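You operate a simulated robot arm through the tools that you are given. There is no shell and no other tool. Be economical: measure what you need, move in short steps, check, and stop when the job is done.

Carry out the task below with a simulated robot arm. There is one attempt and no reset: what you move stays moved.

TASK
Put the yellow peg and the sugar tub on the grey tray.

It is judged by the outcome, as a careful person would: the job done as asked, and still so three seconds after it is handed in. It fails if anything else is knocked over, pushed out of place, dropped, spilled or broken.

THE ROBOT
A 7-joint arm with a two-finger parallel gripper, fixed in place. Base frame: the origin is at the foot of the arm, x ahead of it, y to its left, z up; the work surface is at about z = 0. Lengths are in m, angles in degrees, forces in N, time in s.
With the tool pointing down near the work surface it reaches from about 0.24 to 0.62 m from the base axis. Its first joint turns from -66.0 to 66.0 degrees. Payload 2.6 kg.
Tool frame: the origin (TCP) lies between the finger pads and is the grasp point; the fingertips stand 0.03 m ahead of it; z points along the fingers, y is the line along which they close. The gripper opens to 0.094 m. The fingers are 0.028 m wide and 0.01 m thick; the gripper's body (0.05 by 0.096 m) begins 0.055 m behind the TCP.
Orientation is that of the tool frame in the base frame, as [roll, pitch, yaw] about the fixed x, y, z axes, in that order (R = Rz(yaw) Ry(pitch) Rx(roll)). With the fingers straight down and closing along the base's y, the tool's x points along the base's -x, its y along +y and its z along -z.

THE INTERFACE
- The arm moves only by the tool drive_tool. Its argument "motion" is a list of rows, each a list of 7 numbers: the finger opening in m, from 0 to 0.094, then the shift along the tool's x, y, z in m, then the turn, a rotation vector about the tool's x, y, z in degrees. In form: [[gripper, tx, ty, tz, rx, ry, rz], ...]. A call has 1 to 12 rows; each row shifts and turns the commanded pose from where the row before left it, along the tool's axes as they then stand. A row lasts 0.2 s, in which the tool goes at most 0.05 m and 8.6 degrees; a call with a longer step from one row to the next is refused whole, and so is a gripper value outside its range. A pose out of reach is approached as far as the arm can. The call stops where the force on the tool passes 40 N (or 10 N more than at its start, if that is more) or the arm is blocked; 0.2 s more then pass. The fingers move at their own pace (about 0.072 m/s each) and stop on an object; they squeeze with about 21 N. The grip force told is the motor's: it shows also when the fingers shut on nothing. Time passes only in rows, and 0.2 s behind the last, so rows that do not move let the fingers close. It gives the time, the measured TCP pose, the force on the tool (base axes), the opening and the grip force at its end, in the units of the frame above (readings bear some noise), and new pictures: "views" is both (left out), scene, wrist or none.
- Cameras (640 x 400 px; columns grow to the right, rows downward): "scene" is fixed at [0.0266, 0.4357, 0.5471]; the picture's right is [-0.83, -0.56, 0.00], its down [-0.41, 0.60, -0.69] and it looks along [0.39, -0.57, -0.73] (base axes); focal length 214 px, centre (320, 200). "wrist" rides on the gripper at [-0.037, 0, -0.058] in the tool frame; the picture's right is [0.00, -1.00, 0.00], its down [0.97, 0.00, -0.24] and it looks along [0.24, 0.00, 0.97] (tool axes); focal length 218 px, centre (320, 200).
- pixel_to_xyz(camera, pixels): for up to 12 pixels [column, row] of the newest picture of that camera ("zoom" is the newest enlarged one), the place [x, y, z] in the base frame of the surface seen there, good to about 0.002 m. No time passes.
- zoom(camera, box): a new picture of the part [left, top, right, bottom] of that camera's present view, enlarged. No time passes.
- finish_job(): hands the job in; it is judged then, once.

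Work in short steps. Measure before you move; look again where a grasp or a placing could have gone wrong, and mend it. You have 60 turns and 120 pictures in all, the two below and enlarged ones among them. Open the gripper and draw the arm clear of the work before you hand the job in, unless the task says otherwise; then end with one line.

The tools are called after ">>>" by a JSON object that holds its "fn" and its "kwargs". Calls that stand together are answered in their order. drive_tool: Moves the arm, as the interface text tells. Its arguments: {"type":"object","properties":{"motion":{"type":"array"},"views":{"type":"string","enum":["both","scene","wrist","none"]}},"required":["motion"]} The other tools are called the same way: pixel_to_xyz (camera, pixels) gives the place of the surface under pixels of a picture; zoom (camera, box) takes an enlarged picture of a part of a camera's view; finish_job () hands the job in.

At the start:

```text
time_s: 0.0
position: [0.4264, -0.0302, 0.3404]
orientation: [-179.9, 0.0, -180.0]
wrist_force: [-0.4, 0.1, 0.7]
width: 0.0939
finger_force: 0.0
```

scene: 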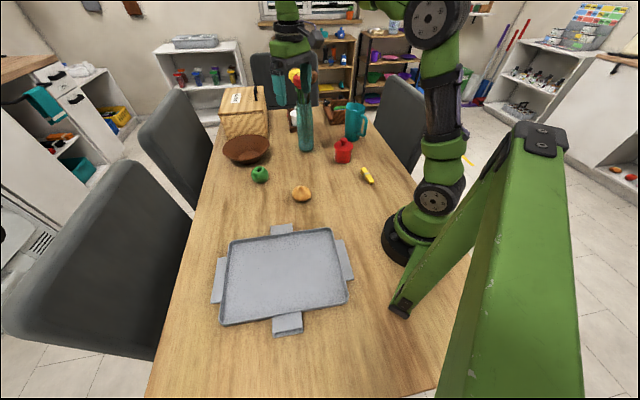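
wrist: 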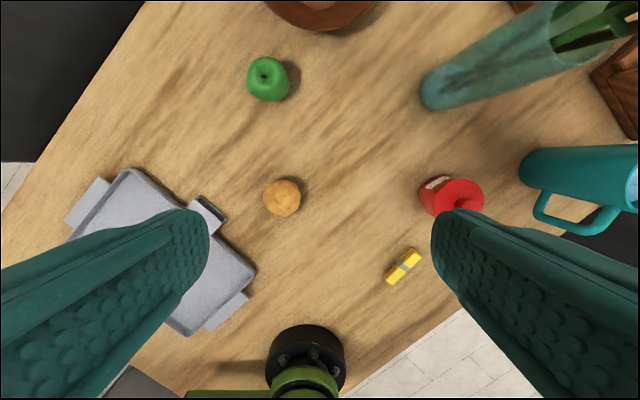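

The yellow peg is near wrist (403,267) and a red labelled tub near (450,195). I zoom in to identify and measure them.

>>> {"fn": "zoom", "kwargs": {"camera": "scene", "box": [200, 70, 400, 210]}}

>>> {"fn": "zoom", "kwargs": {"camera": "wrist", "box": [360, 150, 520, 300]}}

>>> {"fn": "pixel_to_xyz", "kwargs": {"camera": "wrist", "pixels": [[392, 278], [403, 267], [416, 254], [435, 190], [463, 194], [450, 212], [120, 175], [165, 200], [240, 270], [190, 325], [282, 197]]}}

>>> {"fn": "pixel_to_xyz", "kwargs": {"camera": "scene", "pixels": [[235, 245], [325, 235], [343, 298], [225, 318], [285, 270], [369, 175], [363, 168], [373, 182], [343, 142], [343, 155], [306, 125], [355, 120]]}}

```text
2.86 times, centred on (300, 140) of scene
```

zoom: 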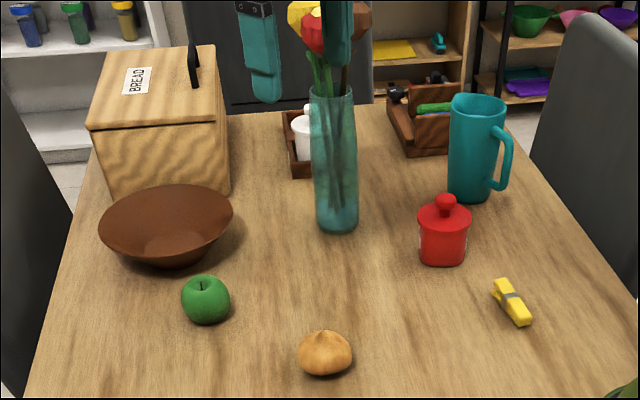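

```text
2.67 times, centred on (440, 225) of wrist
```

zoom: 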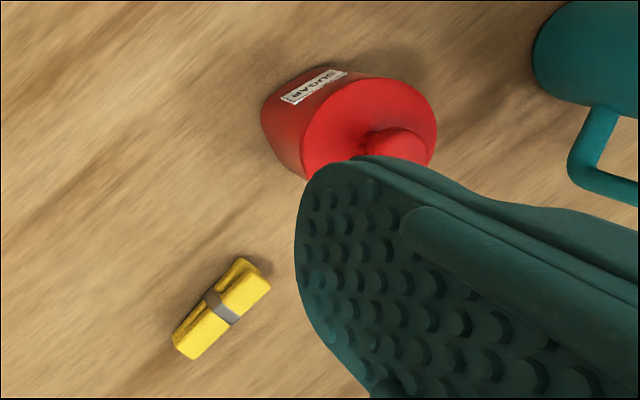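

```text
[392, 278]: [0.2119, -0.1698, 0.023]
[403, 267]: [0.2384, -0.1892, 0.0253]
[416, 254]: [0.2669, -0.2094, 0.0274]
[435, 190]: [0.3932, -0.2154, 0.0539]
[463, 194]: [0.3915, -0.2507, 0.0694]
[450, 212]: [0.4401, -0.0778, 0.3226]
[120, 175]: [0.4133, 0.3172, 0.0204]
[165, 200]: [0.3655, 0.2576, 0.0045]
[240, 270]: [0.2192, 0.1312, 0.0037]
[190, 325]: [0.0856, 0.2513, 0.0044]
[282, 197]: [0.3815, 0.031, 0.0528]
```

```text
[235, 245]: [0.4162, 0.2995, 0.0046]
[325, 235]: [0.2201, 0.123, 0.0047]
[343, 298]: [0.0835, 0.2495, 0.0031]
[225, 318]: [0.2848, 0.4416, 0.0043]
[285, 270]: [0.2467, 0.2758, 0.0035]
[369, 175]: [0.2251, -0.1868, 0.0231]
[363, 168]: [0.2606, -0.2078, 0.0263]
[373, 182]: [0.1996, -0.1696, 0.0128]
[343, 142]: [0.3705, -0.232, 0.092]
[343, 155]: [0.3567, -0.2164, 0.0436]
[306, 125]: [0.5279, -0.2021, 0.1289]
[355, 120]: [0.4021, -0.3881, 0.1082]
```

The red tub is labelled SUGAR. The clothes-peg is centred near (0.238,-0.189) with its axis at about -34°. I move above it and turn 34°.

>>> {"fn": "drive_tool", "kwargs": {"motion": [[0.094, 0.0313, -0.0265, 0.0233, 0, 0, 0], [0.094, 0.0313, -0.0265, 0.0233, 0, 0, 0], [0.094, 0.0313, -0.0265, 0.0233, 0, 0, 0], [0.094, 0.0313, -0.0265, 0.0233, 0, 0, 0], [0.094, 0.0313, -0.0265, 0.0233, 0, 0, 0], [0.094, 0.0313, -0.0265, 0.0233, 0, 0, 0], [0.094, 0, 0, 0, 0, 0, 8.5], [0.094, 0, 0, 0, 0, 0, 8.5], [0.094, 0, 0, 0, 0, 0, 8.5], [0.094, 0, 0, 0, 0, 0, 8.5], [0.094, 0, 0, 0, 0, 0, 0]]}}

```text
time_s: 2.4
position: [0.2376, -0.189, 0.2013]
orientation: [179.9, 0.0, 145.9]
wrist_force: [0.0, 0.4, -0.2]
width: 0.094
finger_force: 0.1
```

scene: 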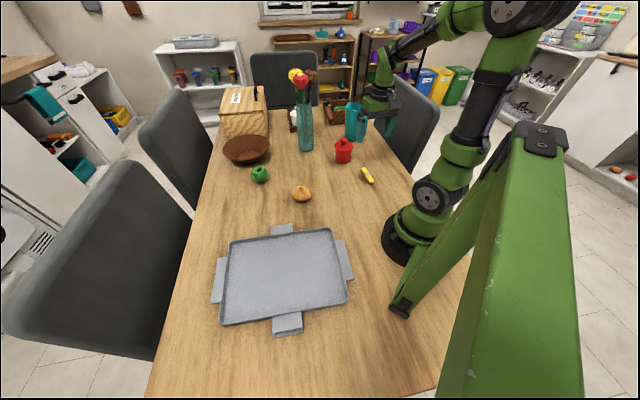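
wrist: 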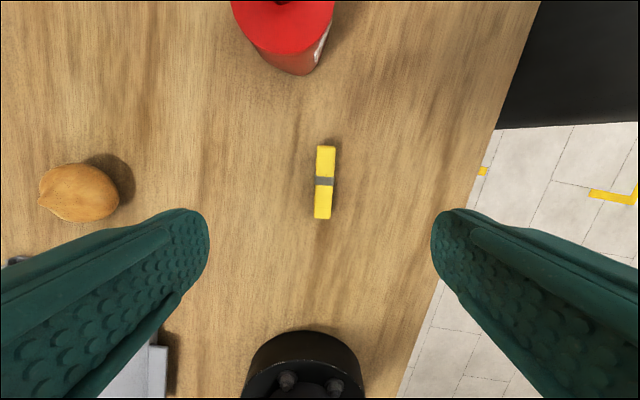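

The peg is now aligned vertically in the wrist view at (325,182). I measure it accurately.

>>> {"fn": "pixel_to_xyz", "kwargs": {"camera": "wrist", "pixels": [[326, 150], [325, 182], [323, 213], [320, 195], [331, 195], [340, 230], [60, 190], [285, 30], [305, 74]]}}

>>> {"fn": "zoom", "kwargs": {"camera": "wrist", "box": [285, 130, 365, 230]}}

```text
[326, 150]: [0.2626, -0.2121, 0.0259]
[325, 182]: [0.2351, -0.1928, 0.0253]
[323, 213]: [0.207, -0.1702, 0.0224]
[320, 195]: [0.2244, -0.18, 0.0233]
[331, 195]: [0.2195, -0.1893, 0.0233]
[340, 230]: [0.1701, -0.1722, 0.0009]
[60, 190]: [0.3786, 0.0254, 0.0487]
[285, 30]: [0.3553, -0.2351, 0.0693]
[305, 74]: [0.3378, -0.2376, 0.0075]
```

```text
4.00 times, centred on (325, 180) of wrist
```

zoom: 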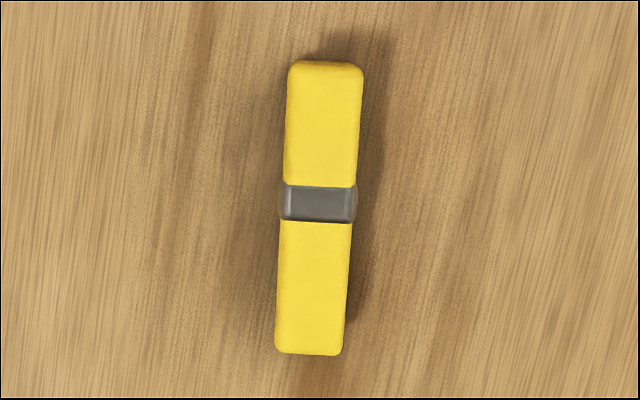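

Centre (0.2345,-0.192), top z 0.025. I correct by ~4 mm and 2.5°, then descend so the tips are ~5 mm above the table.

>>> {"fn": "drive_tool", "kwargs": {"motion": [[0.06, 0.001, -0.0042, 0.03, 0, 0, 2.5], [0.06, 0, 0, 0.04, 0, 0, 0], [0.06, 0, 0, 0.04, 0, 0, 0], [0.06, 0, 0, 0.03, 0, 0, 0], [0.06, 0, 0, 0.015, 0, 0, 0], [0.06, 0, 0, 0.011, 0, 0, 0], [0.06, 0, 0, 0, 0, 0, 0]]}}

```text
time_s: 4.0
position: [0.2343, -0.1921, 0.0328]
orientation: [-179.9, 0.0, 143.6]
wrist_force: [-0.1, -0.4, -0.6]
width: 0.0599
finger_force: 0.1
```

scene: 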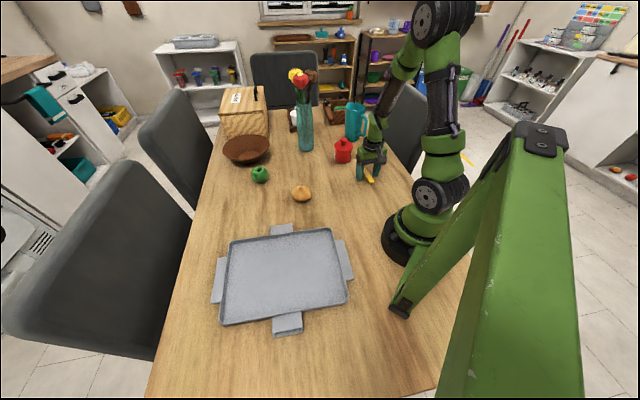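
wrist: 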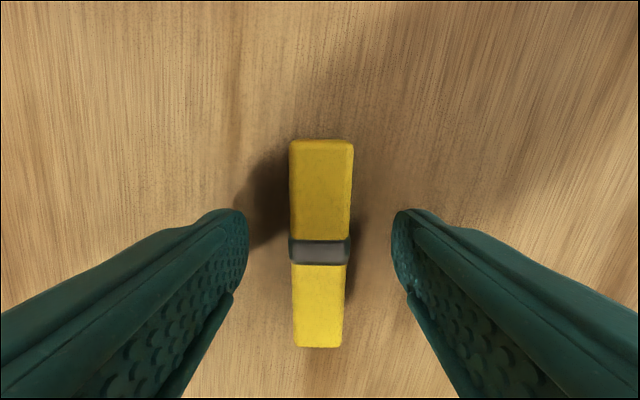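

Fingers straddle the peg evenly. I close and lift.

>>> {"fn": "drive_tool", "kwargs": {"motion": [[0.0, 0, 0, 0, 0, 0, 0], [0.0, 0, 0, 0, 0, 0, 0], [0.0, 0, 0, 0, 0, 0, 0], [0.0, 0, 0, -0.02, 0, 0, 0], [0.0, 0, 0, -0.04, 0, 0, 0], [0.0, 0, 0, -0.045, 0, 0, 0], [0.0, 0, 0, -0.045, 0, 0, 0], [0, 0, 0, 0, 0, 0, 0]]}}

```text
time_s: 5.8
position: [0.2334, -0.1923, 0.1838]
orientation: [-179.9, 0.0, 143.5]
wrist_force: [0.5, -0.7, 0.1]
width: 0.0207
finger_force: 20.8
```

scene: 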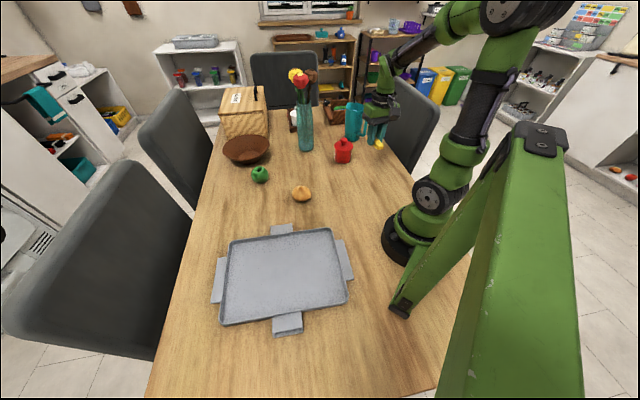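
wrist: 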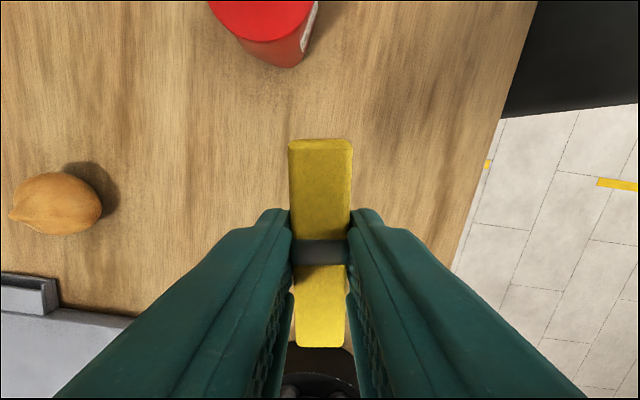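

The peg is held (width 0.0207). I carry it via (0.36,-0.02) to above the near half of the tray, (0.21,0.24).

>>> {"fn": "drive_tool", "kwargs": {"motion": [[0, 0, 0.0428, 0, 0, 0, 0], [0, 0, 0.0428, 0, 0, 0, 0], [0, 0, 0.0428, 0, 0, 0, 0], [0, 0, 0.0428, 0, 0, 0, 0], [0, 0, 0.0428, 0, 0, 0, 0], [0, 0.0393, 0.0171, 0, 0, 0, 0], [0, 0.0393, 0.0171, 0, 0, 0, 0], [0, 0.0393, 0.0171, 0, 0, 0, 0], [0, 0.0393, 0.0171, 0, 0, 0, 0], [0, 0.0393, 0.0171, 0, 0, 0, 0], [0, 0.0393, 0.0171, 0, 0, 0, 0], [0, 0.0393, 0.0171, 0, 0, 0, 0]]}}

```text
time_s: 8.4
position: [0.2151, 0.2439, 0.1862]
orientation: [-180.0, 0.0, 143.3]
wrist_force: [0.3, -0.7, -1.0]
width: 0.0207
finger_force: 20.6
```

scene: 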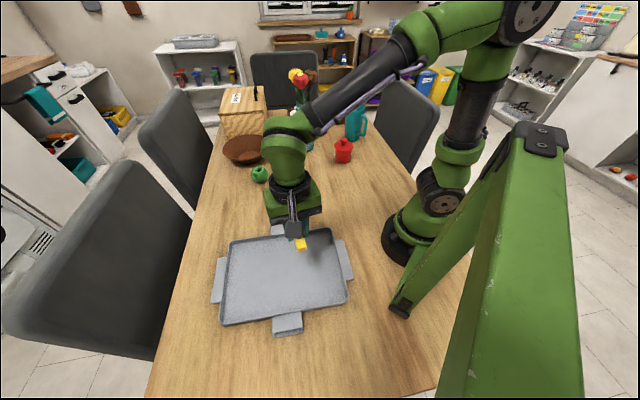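
wrist: 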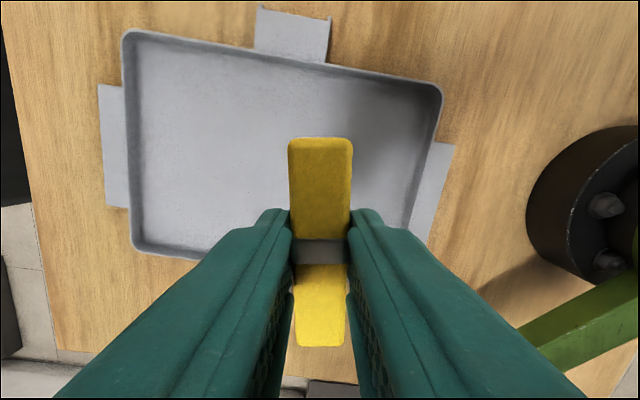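

The drop point appears around wrist (320,181), inside the tray. I verify the tray's corners before lowering.

>>> {"fn": "pixel_to_xyz", "kwargs": {"camera": "wrist", "pixels": [[145, 45], [425, 95], [148, 240], [400, 210], [230, 150], [123, 40], [441, 90]]}}

>>> {"fn": "pixel_to_xyz", "kwargs": {"camera": "scene", "pixels": [[235, 247], [326, 233], [342, 296], [228, 316], [348, 295], [222, 323]]}}

```text
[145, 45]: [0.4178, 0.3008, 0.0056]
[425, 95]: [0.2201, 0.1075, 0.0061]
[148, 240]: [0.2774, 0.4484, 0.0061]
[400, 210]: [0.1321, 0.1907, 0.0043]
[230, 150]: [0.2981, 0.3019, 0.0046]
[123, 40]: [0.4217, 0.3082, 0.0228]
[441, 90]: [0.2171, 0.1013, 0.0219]
```

```text
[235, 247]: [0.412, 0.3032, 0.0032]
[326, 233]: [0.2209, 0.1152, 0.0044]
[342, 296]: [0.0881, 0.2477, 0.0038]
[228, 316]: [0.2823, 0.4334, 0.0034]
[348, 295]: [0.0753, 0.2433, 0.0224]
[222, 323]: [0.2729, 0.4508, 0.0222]
```

Tray floor is z≈0.004. I lower to z≈0.039, then open slightly and rise.

>>> {"fn": "drive_tool", "kwargs": {"motion": [[0, 0, 0, 0.04, 0, 0, 0], [0, 0, 0, 0.04, 0, 0, 0], [0, 0, 0, 0.035, 0, 0, 0], [0, 0, 0, 0.02, 0, 0, 0], [0, 0, 0, 0.009, 0, 0, 0], [0, 0, 0, 0.004, 0, 0, 0], [0, 0, 0, 0, 0, 0, 0]]}}

```text
time_s: 10.0
position: [0.2142, 0.2395, 0.0368]
orientation: [179.9, 0.1, 143.5]
wrist_force: [-1.5, -1.5, 11.6]
width: 0.0205
finger_force: 20.9
```

scene: 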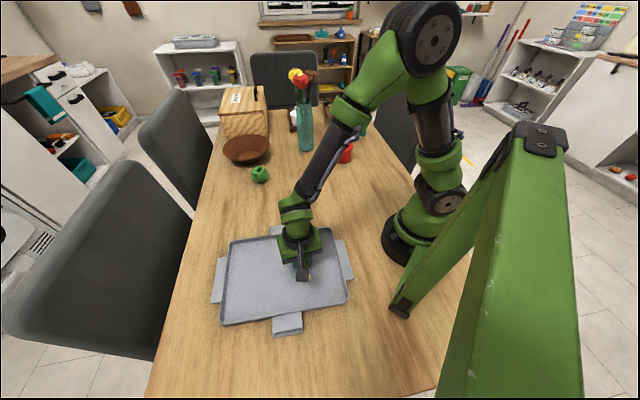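
wrist: 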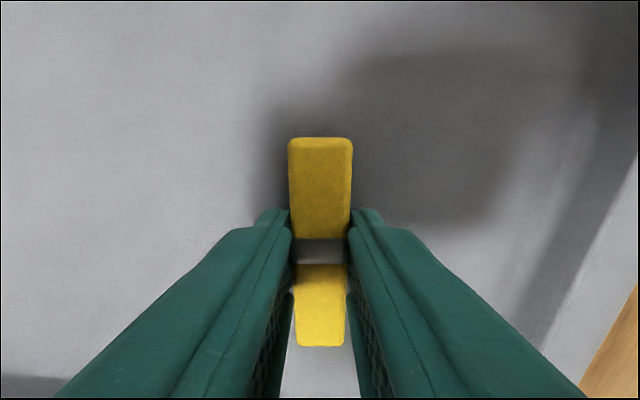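

The peg touches the tray floor lightly (11.6 N). I release and lift.

>>> {"fn": "drive_tool", "kwargs": {"motion": [[0.0, 0, 0, -0.001, 0, 0, 0], [0.055, 0, 0, 0, 0, 0, 0], [0.055, 0, 0, 0, 0, 0, 0], [0.055, 0, 0, -0.03, 0, 0, 0], [0.055, 0, 0, -0.04, 0, 0, 0], [0.055, 0, 0, -0.045, 0, 0, 0], [0.094, 0, 0, -0.045, 0, 0, 0]]}}

```text
time_s: 11.6
position: [0.2143, 0.2447, 0.2]
orientation: [180.0, 0.0, 143.6]
wrist_force: [0.5, 0.0, 0.5]
width: 0.0942
finger_force: 0.0
```

scene: 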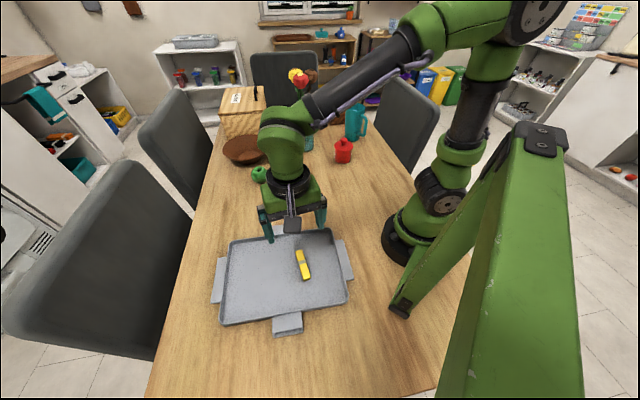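
wrist: 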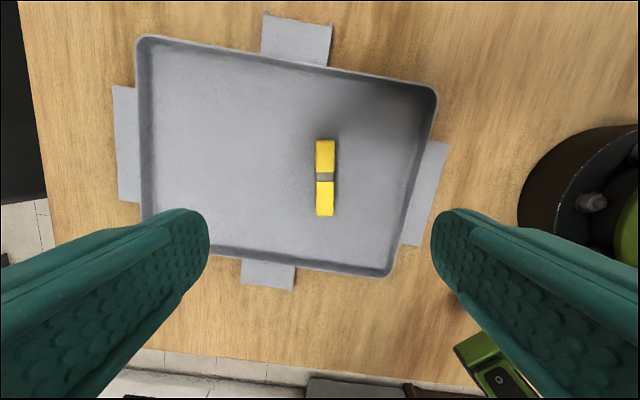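

The peg lies flat on the tray. I go back over the sugar tub for a closer look.

>>> {"fn": "drive_tool", "kwargs": {"motion": [[0.094, -0.0392, -0.018, 0, 0, 0, 0], [0.094, -0.0392, -0.018, 0, 0, 0, 0], [0.094, -0.0392, -0.018, 0, 0, 0, 0], [0.094, -0.0392, -0.018, 0, 0, 0, 0], [0.094, -0.0392, -0.018, 0, 0, 0, 0], [0.094, -0.0392, -0.018, 0, 0, 0, 0], [0.094, -0.0392, -0.018, 0, 0, 0, 0], [0.094, -0.0293, -0.0375, -0.012, 0, 0, 0], [0.094, -0.0293, -0.0375, -0.012, 0, 0, 0], [0.094, -0.0293, -0.0375, -0.012, 0, 0, 0], [0.094, -0.0293, -0.0375, -0.012, 0, 0, 0], [0.094, 0, 0, 0, 0, 0, 0]]}}

```text
time_s: 14.2
position: [0.3626, -0.2167, 0.2442]
orientation: [180.0, 0.1, 143.5]
wrist_force: [-0.6, 0.2, -0.3]
width: 0.094
finger_force: 0.1
```

scene: 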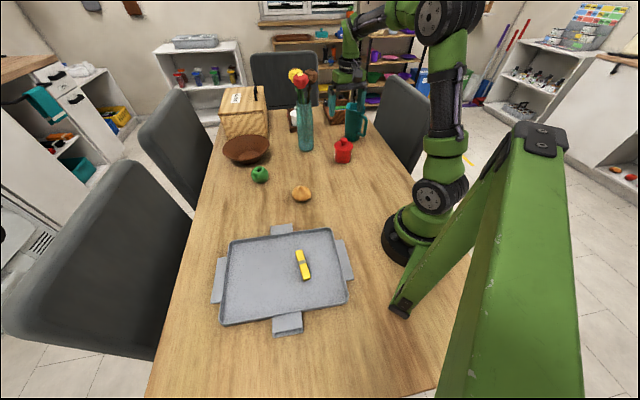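
wrist: 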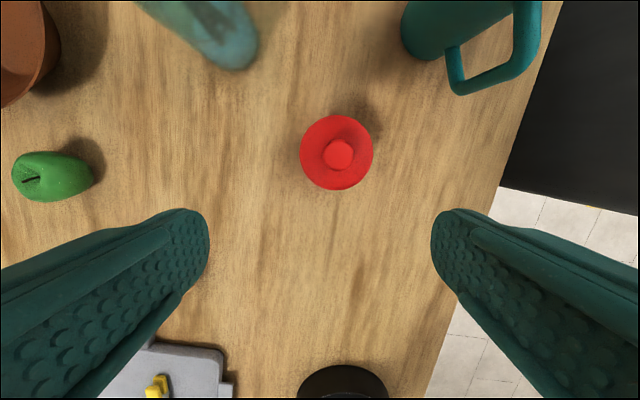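

The tub is at wrist (337,153). I measure the lid, knob and neighbours.

>>> {"fn": "pixel_to_xyz", "kwargs": {"camera": "wrist", "pixels": [[338, 155], [302, 152], [371, 152], [336, 118], [336, 187], [315, 140], [360, 170], [410, 55], [240, 68], [455, 90]]}}

>>> {"fn": "zoom", "kwargs": {"camera": "scene", "box": [315, 125, 375, 170]}}

>>> {"fn": "pixel_to_xyz", "kwargs": {"camera": "scene", "pixels": [[343, 161], [343, 150], [337, 157], [349, 157], [343, 141], [336, 145], [351, 145]]}}

```text
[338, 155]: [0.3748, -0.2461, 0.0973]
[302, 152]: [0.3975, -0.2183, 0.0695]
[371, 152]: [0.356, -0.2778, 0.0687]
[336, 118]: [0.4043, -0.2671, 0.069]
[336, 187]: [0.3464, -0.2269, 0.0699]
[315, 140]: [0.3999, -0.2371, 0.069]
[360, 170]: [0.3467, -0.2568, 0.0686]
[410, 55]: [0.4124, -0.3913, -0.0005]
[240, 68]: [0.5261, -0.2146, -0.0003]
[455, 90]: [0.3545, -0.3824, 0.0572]
```

```text
8.89 times, centred on (345, 148) of scene
```

zoom: 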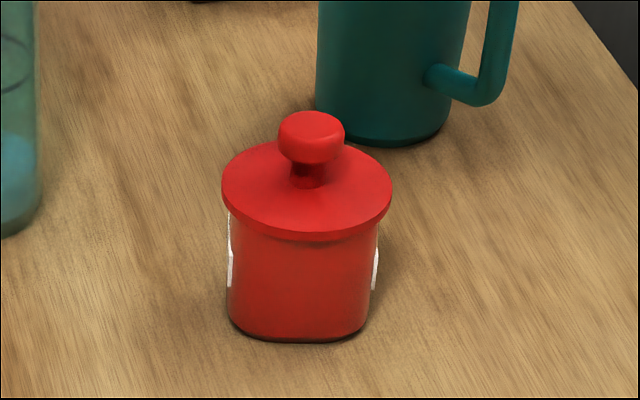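

```text
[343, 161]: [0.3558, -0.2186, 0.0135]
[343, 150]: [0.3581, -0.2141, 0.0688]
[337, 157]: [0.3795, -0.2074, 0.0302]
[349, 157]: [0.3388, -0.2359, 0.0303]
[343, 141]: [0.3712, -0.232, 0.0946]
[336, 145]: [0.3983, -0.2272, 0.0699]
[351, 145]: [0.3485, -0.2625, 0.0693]
```

The tub has an overhanging lid (Ø≈0.073) that may be loose, so I'll grip the narrower body below it with the gripper tilted outward. I first test the tilt at this height.

>>> {"fn": "drive_tool", "kwargs": {"motion": [[0.094, 0, 0, 0, 0, -8.57, 0], [0.094, 0, 0, 0, 0, -8.57, 0], [0.094, 0, 0, 0, 0, -8.57, 0], [0.094, 0, 0, 0, 0, -8.57, 0], [0.094, 0, 0, 0, 0, -8.57, 0], [0.094, 0, 0, 0, 0, -8.57, 0], [0.094, 0, 0, 0, 0, -8.57, 0], [0.094, 0, 0, 0, 0, 0, 0]]}}

```text
time_s: 16.0
position: [0.3594, -0.2196, 0.2434]
orientation: [-178.1, 55.1, 143.5]
wrist_force: [-0.1, -0.3, 0.2]
width: 0.0941
finger_force: 0.1
out of reach, approached as far as the arm can: row 7
```

scene: 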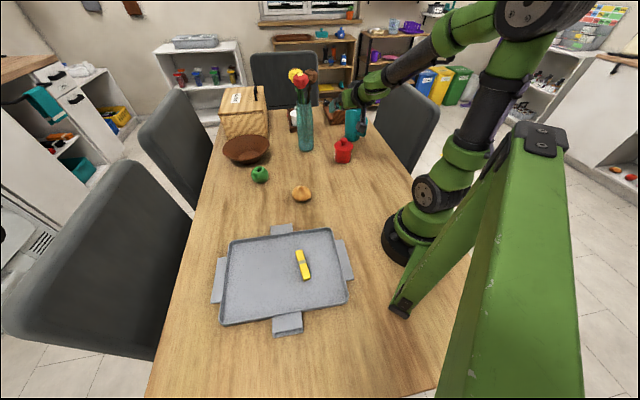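
wrist: 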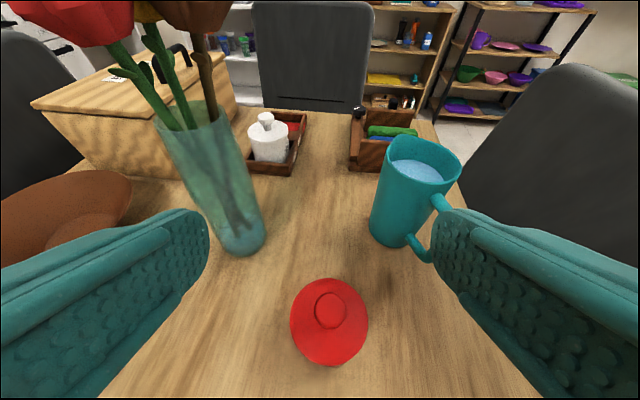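

The tilt reaches about 55° here. I back off to 50°, which still fits under the lid, and read the pose.

>>> {"fn": "drive_tool", "kwargs": {"motion": [[0.094, 0, 0, 0, 0, 5, 0], [0.094, 0, 0, 0, 0, 5, 0], [0.094, 0, 0, 0, 0, 0, 0]], "views": "wrist"}}

```text
time_s: 16.8
position: [0.3572, -0.2238, 0.2443]
orientation: [-177.2, 48.8, 143.0]
wrist_force: [-0.2, 0.1, 0.0]
width: 0.0941
finger_force: 0.1
out of reach, approached as far as the arm can: row 2
```

wrist: 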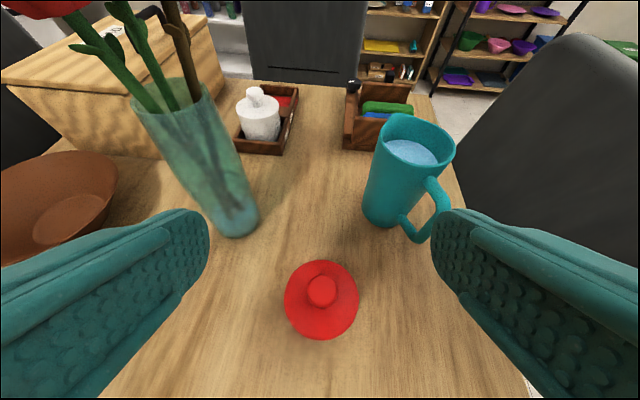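

Tilting radially outward runs into a wrist limit. I return to vertical, then turn the tool so that it can tilt toward -y, approaching from the free left side.

>>> {"fn": "drive_tool", "kwargs": {"motion": [[0.094, 0, 0, 0, 0, 8.4, 0], [0.094, 0, 0, 0, 0, 8.4, 0], [0.094, 0, 0, 0, 0, 8.4, 0], [0.094, 0, 0, 0, 0, 8.4, 0], [0.094, 0, 0, 0, 0, 8.4, 0], [0.094, 0, 0, 0, 0, 8, 0], [0.094, 0, 0, 0, 0, 0, 0]], "views": "none"}}

```text
time_s: 18.4
position: [0.3575, -0.225, 0.2445]
orientation: [-178.2, -1.2, 140.9]
wrist_force: [-0.2, -0.1, -0.5]
width: 0.0939
finger_force: 0.0
```

Commanded pose follows the achieved one. I level the tool and turn to yaw 90.

>>> {"fn": "drive_tool", "kwargs": {"motion": [[0.094, 0, 0, 0, -1.8, -1.2, 0], [0.094, 0, 0, 0, 0, 0, 8.5], [0.094, 0, 0, 0, 0, 0, 8.5], [0.094, 0, 0, 0, 0, 0, 8.5], [0.094, 0, 0, 0, 0, 0, 8.5], [0.094, 0, 0, 0, 0, 0, 8.5], [0.094, 0, 0, 0, 0, 0, 8.4], [0.094, 0, 0, 0, 0, 0, 0]], "views": "none"}}

```text
time_s: 20.2
position: [0.3587, -0.2239, 0.2465]
orientation: [-179.9, 0.0, 90.0]
wrist_force: [1.0, -0.7, -0.3]
width: 0.094
finger_force: 0.0
```

Yaw is 90°, closing along x. I tilt 60° toward -y.

>>> {"fn": "drive_tool", "kwargs": {"motion": [[0.094, 0, 0, 0, 0, -8.57, 0], [0.094, 0, 0, 0, 0, -8.57, 0], [0.094, 0, 0, 0, 0, -8.57, 0], [0.094, 0, 0, 0, 0, -8.57, 0], [0.094, 0, 0, 0, 0, -8.57, 0], [0.094, 0, 0, 0, 0, -8.57, 0], [0.094, 0, 0, 0, 0, -8.57, 0], [0.094, 0, 0, 0, 0, 0, 0]]}}

```text
time_s: 22.0
position: [0.3563, -0.2246, 0.2466]
orientation: [-179.8, 60.1, 90.2]
wrist_force: [0.5, -0.3, -0.5]
width: 0.0939
finger_force: 0.0
```

scene: 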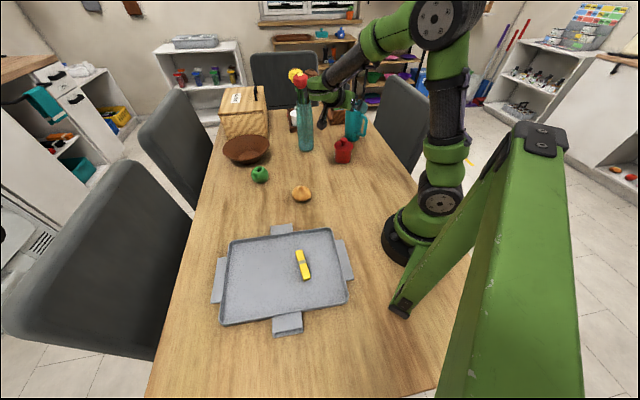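
wrist: 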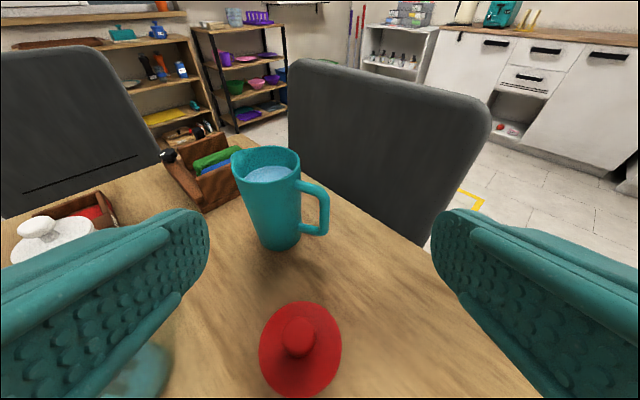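

The 60° tilt is reached. I measure the lid's underside and body before going down.

>>> {"fn": "zoom", "kwargs": {"camera": "scene", "box": [315, 125, 375, 170]}}

>>> {"fn": "pixel_to_xyz", "kwargs": {"camera": "zoom", "pixels": [[308, 220], [308, 230], [308, 240], [308, 250], [308, 290], [308, 335], [235, 290], [372, 290], [265, 320], [345, 320]]}}

>>> {"fn": "pixel_to_xyz", "kwargs": {"camera": "wrist", "pixels": [[298, 335], [261, 350], [340, 350], [300, 303], [150, 370], [275, 245], [300, 395]]}}

```text
8.89 times, centred on (345, 148) of scene
```

zoom: 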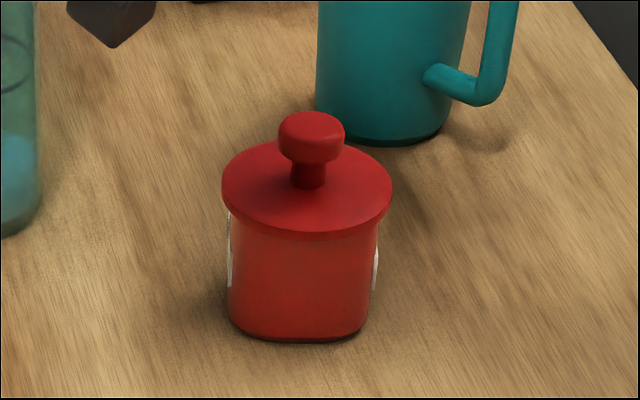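

```text
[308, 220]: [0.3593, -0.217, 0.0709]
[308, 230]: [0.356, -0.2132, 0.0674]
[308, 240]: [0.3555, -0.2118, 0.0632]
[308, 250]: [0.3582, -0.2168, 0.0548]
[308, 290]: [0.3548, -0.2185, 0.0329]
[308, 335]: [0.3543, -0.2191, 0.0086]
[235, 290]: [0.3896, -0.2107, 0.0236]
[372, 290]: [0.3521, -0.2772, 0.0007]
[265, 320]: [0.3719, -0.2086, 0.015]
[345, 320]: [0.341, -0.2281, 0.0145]
```

```text
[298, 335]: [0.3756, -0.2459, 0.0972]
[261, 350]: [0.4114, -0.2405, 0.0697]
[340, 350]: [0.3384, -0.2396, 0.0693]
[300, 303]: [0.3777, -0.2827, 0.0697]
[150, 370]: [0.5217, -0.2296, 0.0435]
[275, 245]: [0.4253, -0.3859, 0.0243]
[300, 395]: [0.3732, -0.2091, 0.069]
```

The body is a rounded square whose faces are turned by about 30° (the label face normal points to roughly azimuth 25–35°). I rotate about the vertical by 30° so the fingers close squarely on the label faces.

>>> {"fn": "drive_tool", "kwargs": {"motion": [[0.094, 0, 0, 0, -6.5, 0, -3.75], [0.094, 0, 0, 0, -6.5, 0, -3.75], [0.094, 0, 0, 0, -6.5, 0, -3.75], [0.094, 0, 0, 0, -6.5, 0, -3.75], [0.094, 0, 0, 0, 0, 0, 0]], "views": "wrist"}}

```text
time_s: 23.2
position: [0.3559, -0.2246, 0.2452]
orientation: [-179.8, 59.9, 120.3]
wrist_force: [0.1, 0.7, -0.2]
width: 0.0942
finger_force: 0.1
```

wrist: 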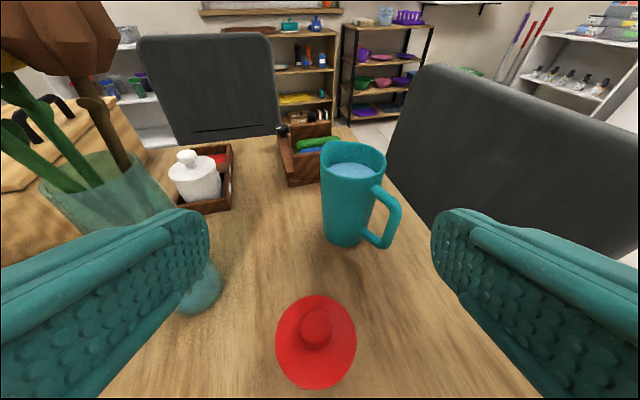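

Orientation reached. I go back along the approach direction and down to z≈0.09 to view the tub from the side.

>>> {"fn": "drive_tool", "kwargs": {"motion": [[0.094, 0.0437, 0.0018, 0.0018, 0, 0, 0], [0.094, 0.0437, 0.0018, 0.0018, 0, 0, 0], [0.094, 0.0437, 0.0018, 0.0018, 0, 0, 0], [0.094, 0.0437, 0.0018, 0.0018, 0, 0, 0], [0.094, 0, 0, 0, 0, 0, 0]]}}

```text
time_s: 24.4
position: [0.3232, -0.1535, 0.0914]
orientation: [-179.9, 59.9, 120.2]
wrist_force: [0.8, 0.8, 0.2]
width: 0.094
finger_force: 0.1
```

scene: 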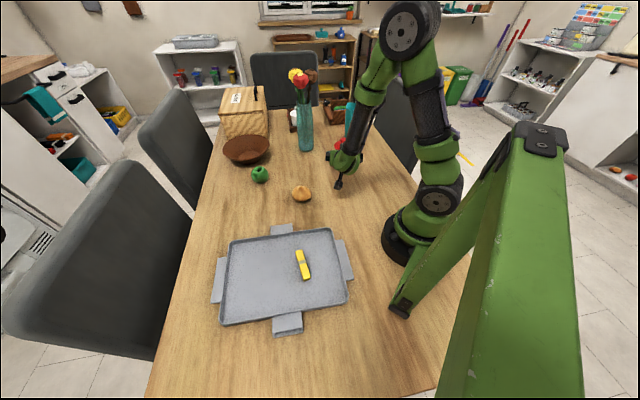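
wrist: 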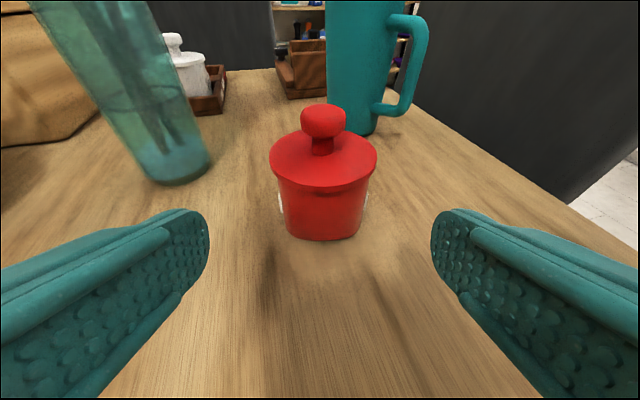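

The tub is seen squarely at (322,190) with labels on both sides. I zoom and measure.

>>> {"fn": "zoom", "kwargs": {"camera": "wrist", "box": [250, 95, 400, 245]}}

>>> {"fn": "pixel_to_xyz", "kwargs": {"camera": "wrist", "pixels": [[322, 215], [300, 215], [345, 215], [285, 205], [360, 205], [322, 235], [322, 195], [322, 187], [290, 230], [355, 230], [321, 112]]}}

```text
2.67 times, centred on (325, 170) of wrist
```

zoom: 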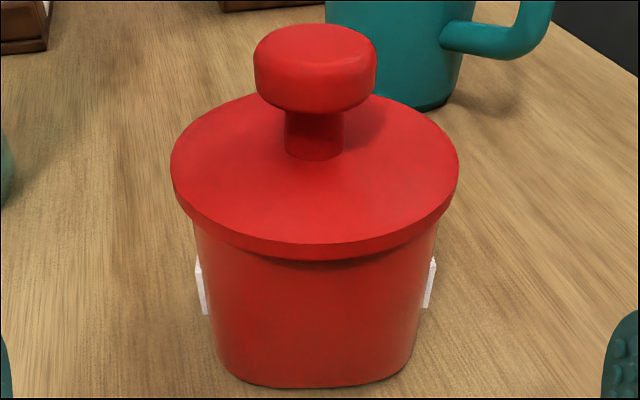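

```text
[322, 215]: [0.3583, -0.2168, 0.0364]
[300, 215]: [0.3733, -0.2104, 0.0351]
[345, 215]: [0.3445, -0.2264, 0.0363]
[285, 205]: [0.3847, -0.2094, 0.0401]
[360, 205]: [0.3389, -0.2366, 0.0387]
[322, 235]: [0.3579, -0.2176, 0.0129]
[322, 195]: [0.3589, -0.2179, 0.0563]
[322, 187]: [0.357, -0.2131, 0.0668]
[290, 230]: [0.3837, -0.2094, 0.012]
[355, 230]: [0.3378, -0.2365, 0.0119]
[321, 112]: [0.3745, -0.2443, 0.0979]
```

Side faces align with the closing direction (29° vs 30°), and the lid's underside is at ≈0.06. I descend to z 0.033 behind the tub.

>>> {"fn": "drive_tool", "kwargs": {"motion": [[0.094, 0.0253, -0.0007, 0.0146, 0, 0, 0], [0.094, 0.0253, -0.0007, 0.0146, 0, 0, 0], [0.094, -0.012, 0, 0.0208, 0, 0, 0], [0.094, 0, 0, 0, 0, 0, 0]]}}

```text
time_s: 25.1
position: [0.322, -0.153, 0.0334]
orientation: [-179.8, 59.6, 120.7]
wrist_force: [-3.5, -0.5, 20.7]
width: 0.0941
finger_force: 0.0
stopped in row 3: the force on the tool passed its limit (the readings are from after the stop); the commanded pose is now the measured one
```

scene: 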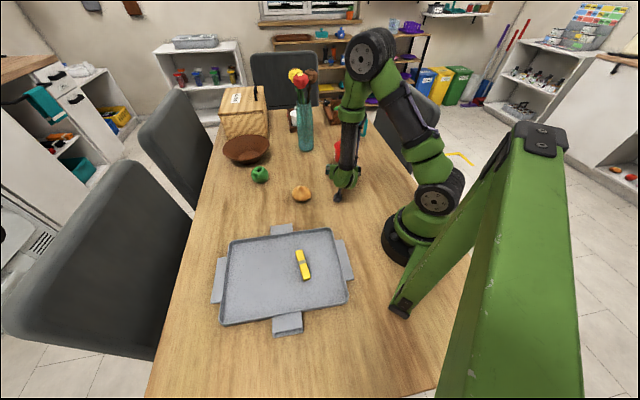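
wrist: 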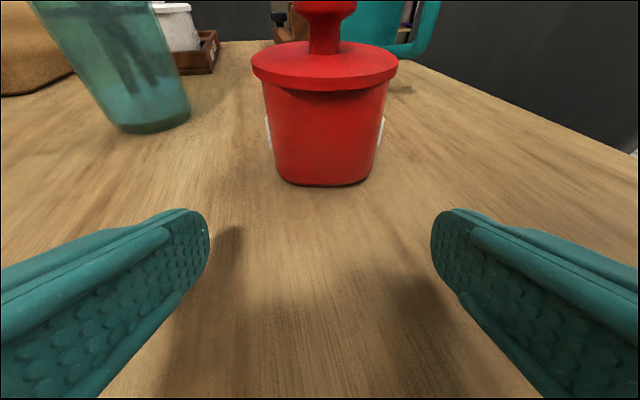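

Something under the hand touched the table. I look at what that was.

>>> {"fn": "zoom", "kwargs": {"camera": "scene", "box": [310, 140, 390, 210]}}

>>> {"fn": "pixel_to_xyz", "kwargs": {"camera": "scene", "pixels": [[337, 200], [337, 196], [340, 190], [335, 188], [350, 180]]}}

```text
5.71 times, centred on (350, 175) of scene
```

zoom: 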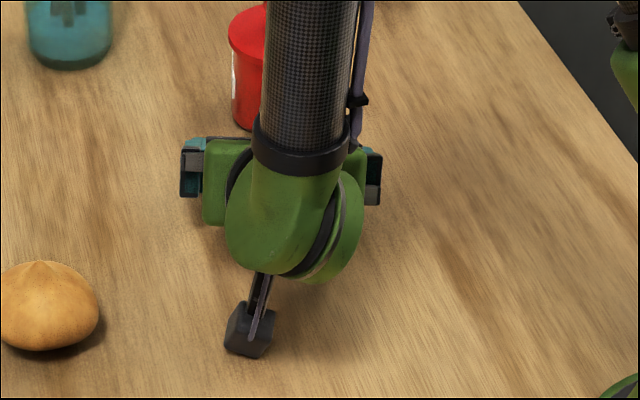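

```text
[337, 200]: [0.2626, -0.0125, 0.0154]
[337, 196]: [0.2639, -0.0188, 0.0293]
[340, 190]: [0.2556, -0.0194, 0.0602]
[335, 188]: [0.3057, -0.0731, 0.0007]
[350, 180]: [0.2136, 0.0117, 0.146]
```

A block hanging from the wrist bracket touched the table. Reducing the tilt to 50° lifts it well clear, so I rise and adjust.

>>> {"fn": "drive_tool", "kwargs": {"motion": [[0.094, -0.0173, 0, -0.01, 0, 0, 0], [0.094, 0, 0, 0, 0, 5, 0], [0.094, 0, 0, 0, 0, 4.6, 0], [0.094, 0, 0, 0, 0, 0, 0]], "views": "scene"}}

```text
time_s: 26.1
position: [0.322, -0.1531, 0.0522]
orientation: [-179.7, 50.0, 120.6]
wrist_force: [0.4, -0.1, 1.6]
width: 0.094
finger_force: 0.1
```

scene: 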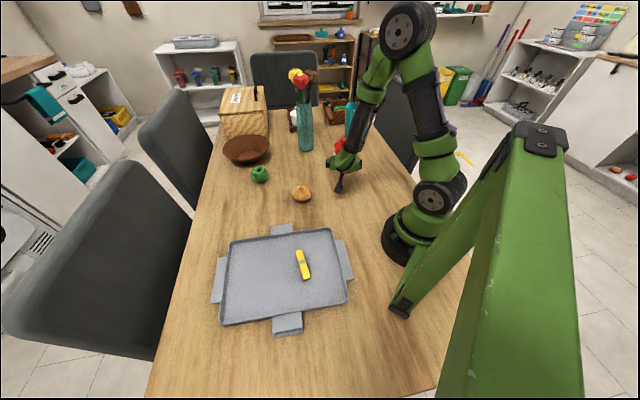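

Tilt is 50°. I descend to z 0.036 and advance three quarters of the way.

>>> {"fn": "drive_tool", "kwargs": {"motion": [[0.094, 0.0124, -0.0011, 0.0104, 0, 0, 0], [0.094, -0.0151, 0, 0.018, 0, 0, 0], [0.094, -0.0151, 0, 0.018, 0, 0, 0], [0.094, 0, 0, 0, 0, 0, 0]]}}

```text
time_s: 27.1
position: [0.344, -0.1939, 0.0354]
orientation: [-179.8, 50.0, 120.6]
wrist_force: [0.6, 0.1, 0.1]
width: 0.0938
finger_force: 0.1
```

scene: 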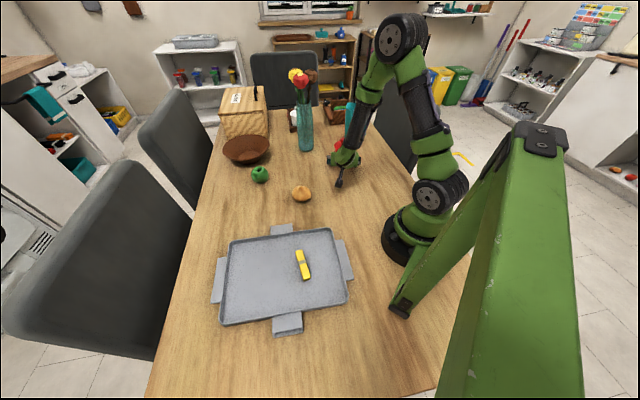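
wrist: 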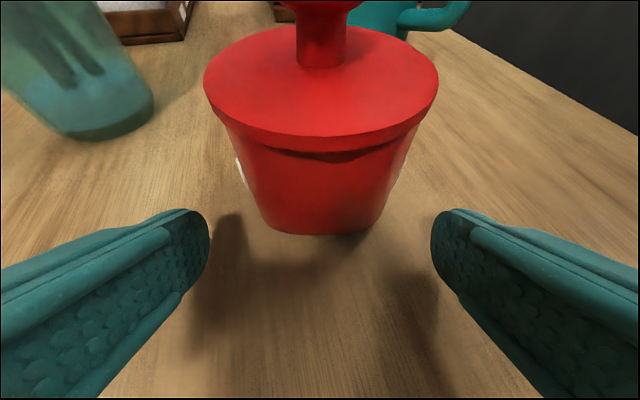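

Centred and free of contact. I advance the remaining 48 mm.

>>> {"fn": "drive_tool", "kwargs": {"motion": [[0.094, -0.0103, 0, 0.0123, 0, 0, 0], [0.094, -0.0103, 0, 0.0123, 0, 0, 0], [0.094, -0.0101, 0, 0.012, 0, 0, 0], [0.094, 0, 0, 0, 0, 0, 0]]}}

```text
time_s: 28.1
position: [0.37, -0.2359, 0.0371]
orientation: [-179.9, 50.0, 120.6]
wrist_force: [-0.3, -0.7, -0.2]
width: 0.0939
finger_force: 0.1
```

scene: 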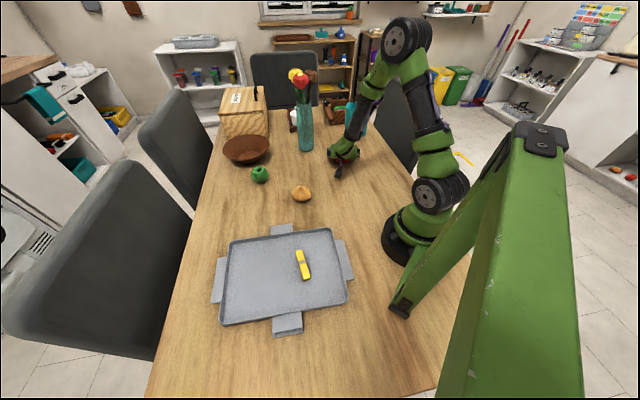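
wrist: 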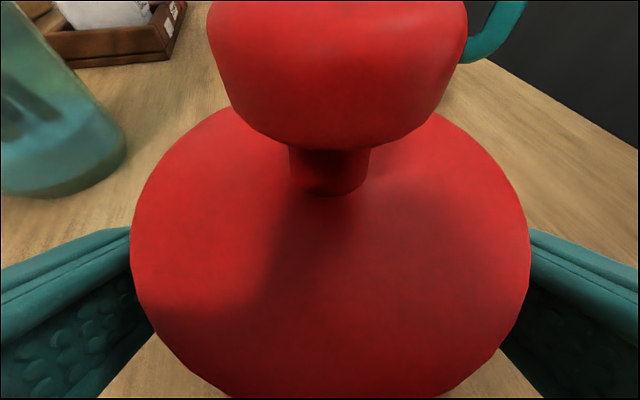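

The fingers straddle the tub. I back off 4 mm and lower 1.5 mm for lid clearance, then close.

>>> {"fn": "drive_tool", "kwargs": {"motion": [[0.094, 0.0037, 0, -0.0021, 0, 0, 0], [0.078, 0, 0, 0, 0, 0, 0], [0.05, 0, 0, 0, 0, 0, 0], [0.05, 0, 0, 0, 0, 0, 0], [0.05, 0, 0, 0, 0, 0, 0]]}}

```text
time_s: 29.3
position: [0.3672, -0.2325, 0.0367]
orientation: [-179.7, 49.9, 120.6]
wrist_force: [-1.5, -1.2, 1.2]
width: 0.0681
finger_force: 21.1
```

scene: 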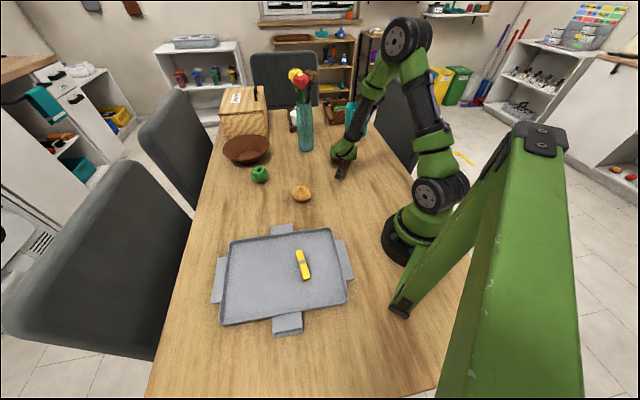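
wrist: 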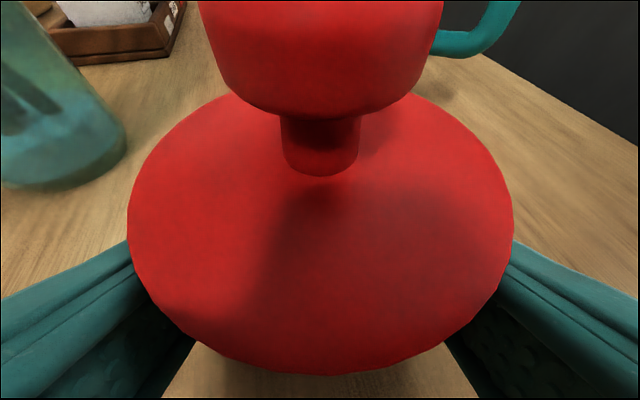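

Width 0.068 is less than the lid's 0.075, so the body is gripped beneath the lid. I lift gently.

>>> {"fn": "drive_tool", "kwargs": {"motion": [[0.05, -0.0061, 0, -0.0051, 0, 0, 0], [0.05, -0.0115, 0, -0.0096, 0, 0, 0], [0.05, -0.0153, 0, -0.0129, 0, 0, 0], [0.05, -0.0153, 0, -0.0129, 0, 0, 0], [0.05, 0, 0, 0, 0, 0, 0]]}}

```text
time_s: 30.5
position: [0.3677, -0.2332, 0.0997]
orientation: [-179.7, 49.9, 120.7]
wrist_force: [-0.1, 0.6, -2.8]
width: 0.068
finger_force: 21.3
```

scene: 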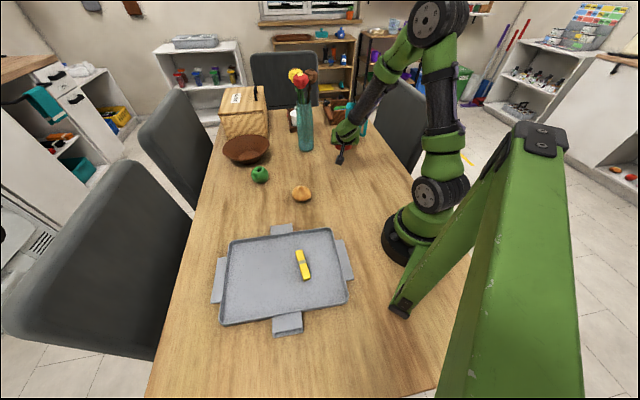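
wrist: 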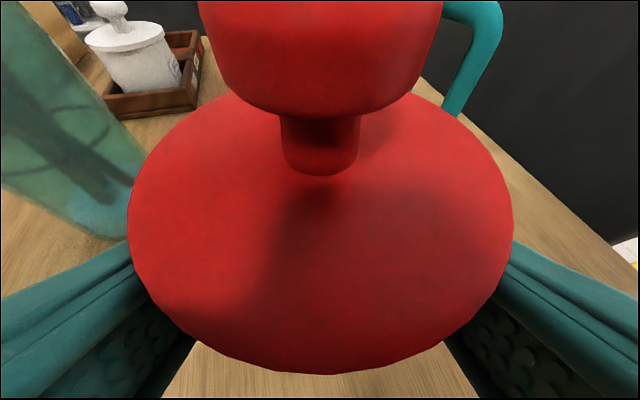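

Tub and lid rise together. I lift a further 6 cm and swing it on an arc toward the tray, keeping it upright.

>>> {"fn": "drive_tool", "kwargs": {"motion": [[0.05, -0.0153, 0, -0.0129, 0, 0, 0], [0.05, -0.0306, 0, -0.0257, 0, 0, 0], [0.05, 0.0146, 0.0395, -0.0174, -4.6, 0, -3.86], [0.05, 0.0146, 0.0395, -0.0174, -4.6, 0, -3.86], [0.05, 0.0146, 0.0395, -0.0174, -4.6, 0, -3.86], [0.05, 0.0146, 0.0395, -0.0174, -4.6, 0, -3.86], [0.05, 0.0146, 0.0395, -0.0174, -4.6, 0, -3.86], [0.05, 0.0146, 0.0395, -0.0174, -4.6, 0, -3.86], [0.05, 0, 0, 0, 0, 0, 0]]}}

```text
time_s: 32.5
position: [0.4306, 0.0301, 0.158]
orientation: [-179.8, 49.9, 156.7]
wrist_force: [0.3, 1.2, -3.4]
width: 0.0675
finger_force: 20.8
```

scene: 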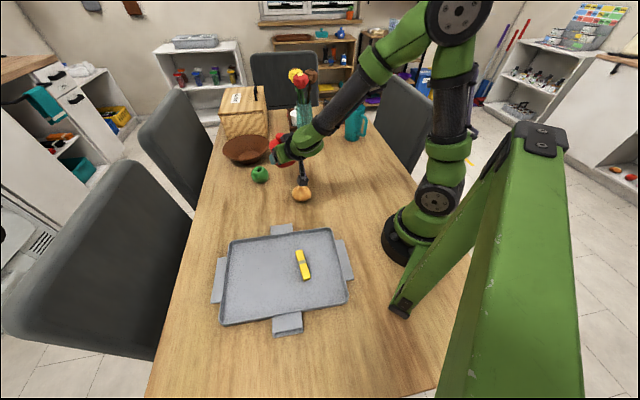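
wrist: 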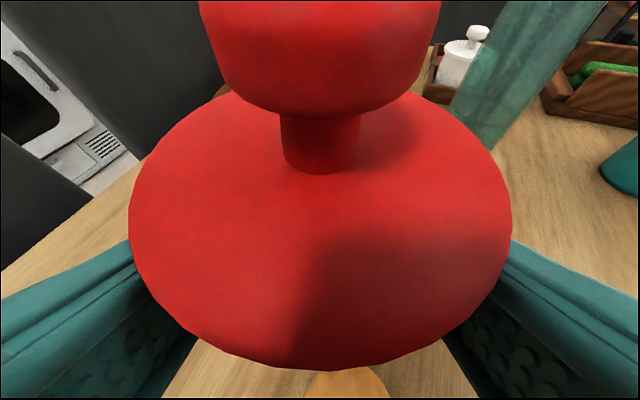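

The tub is upright and steady. I continue the arc.

>>> {"fn": "drive_tool", "kwargs": {"motion": [[0.05, 0.0146, 0.0395, -0.0174, -4.6, 0, -3.86], [0.05, 0.0146, 0.0395, -0.0174, -4.6, 0, -3.86], [0.05, 0.0146, 0.0395, -0.0174, -4.6, 0, -3.86], [0.05, 0.0146, 0.0395, -0.0174, -4.6, 0, -3.86], [0.05, 0.0146, 0.0395, -0.0174, -4.6, 0, -3.86], [0.05, 0.0146, 0.0395, -0.0174, -4.6, 0, -3.86], [0.05, 0.0146, 0.0395, -0.0174, -4.6, 0, -3.86], [0.05, 0, 0, 0, 0, 0, 0]]}}

```text
time_s: 34.3
position: [0.3037, 0.3118, 0.1598]
orientation: [-179.9, 49.9, -161.3]
wrist_force: [0.1, -0.6, -3.5]
width: 0.068
finger_force: 21.5
```

scene: 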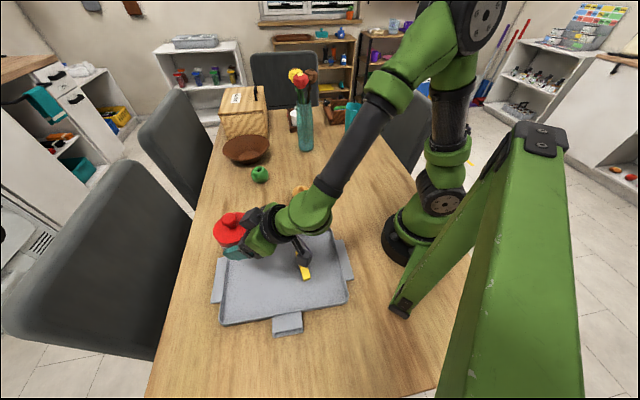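
wrist: 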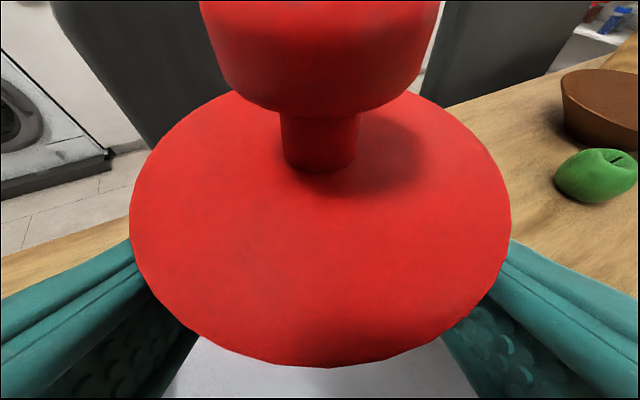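

Now over the tray. I shift so the tub lands near (0.298,0.33), clear of the peg, and lower to about 3 cm above the floor.

>>> {"fn": "drive_tool", "kwargs": {"motion": [[0.05, 0.0099, 0.0191, -0.0118, 0, 0, 0], [0.05, 0.023, 0, 0.0193, 0, 0, 0], [0.05, 0.023, 0, 0.0193, 0, 0, 0], [0.05, 0.023, 0, 0.0193, 0, 0, 0], [0.05, 0, 0, 0, 0, 0, 0]]}}

```text
time_s: 35.5
position: [0.2843, 0.3275, 0.0686]
orientation: [180.0, 49.9, -161.4]
wrist_force: [-0.7, 0.4, -4.4]
width: 0.0677
finger_force: 20.6
```

scene: 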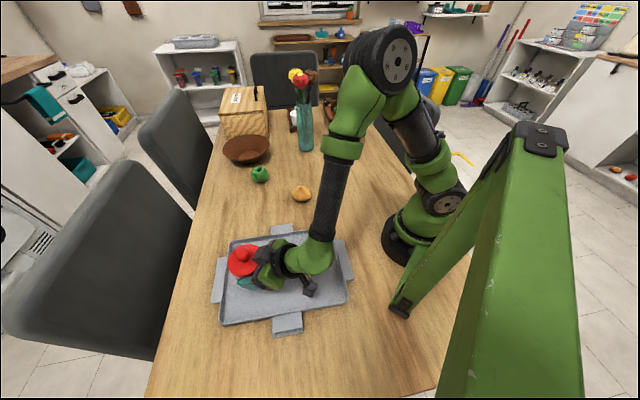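
wrist: 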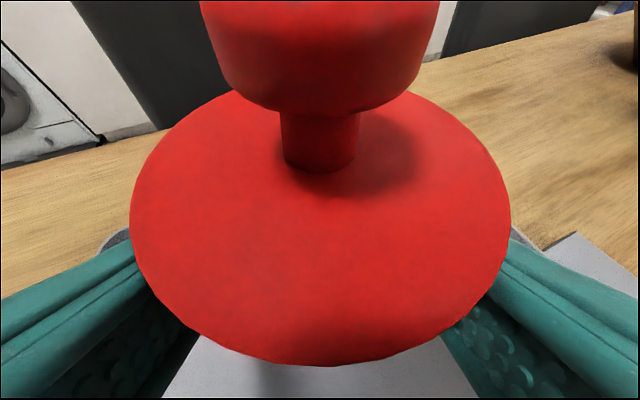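

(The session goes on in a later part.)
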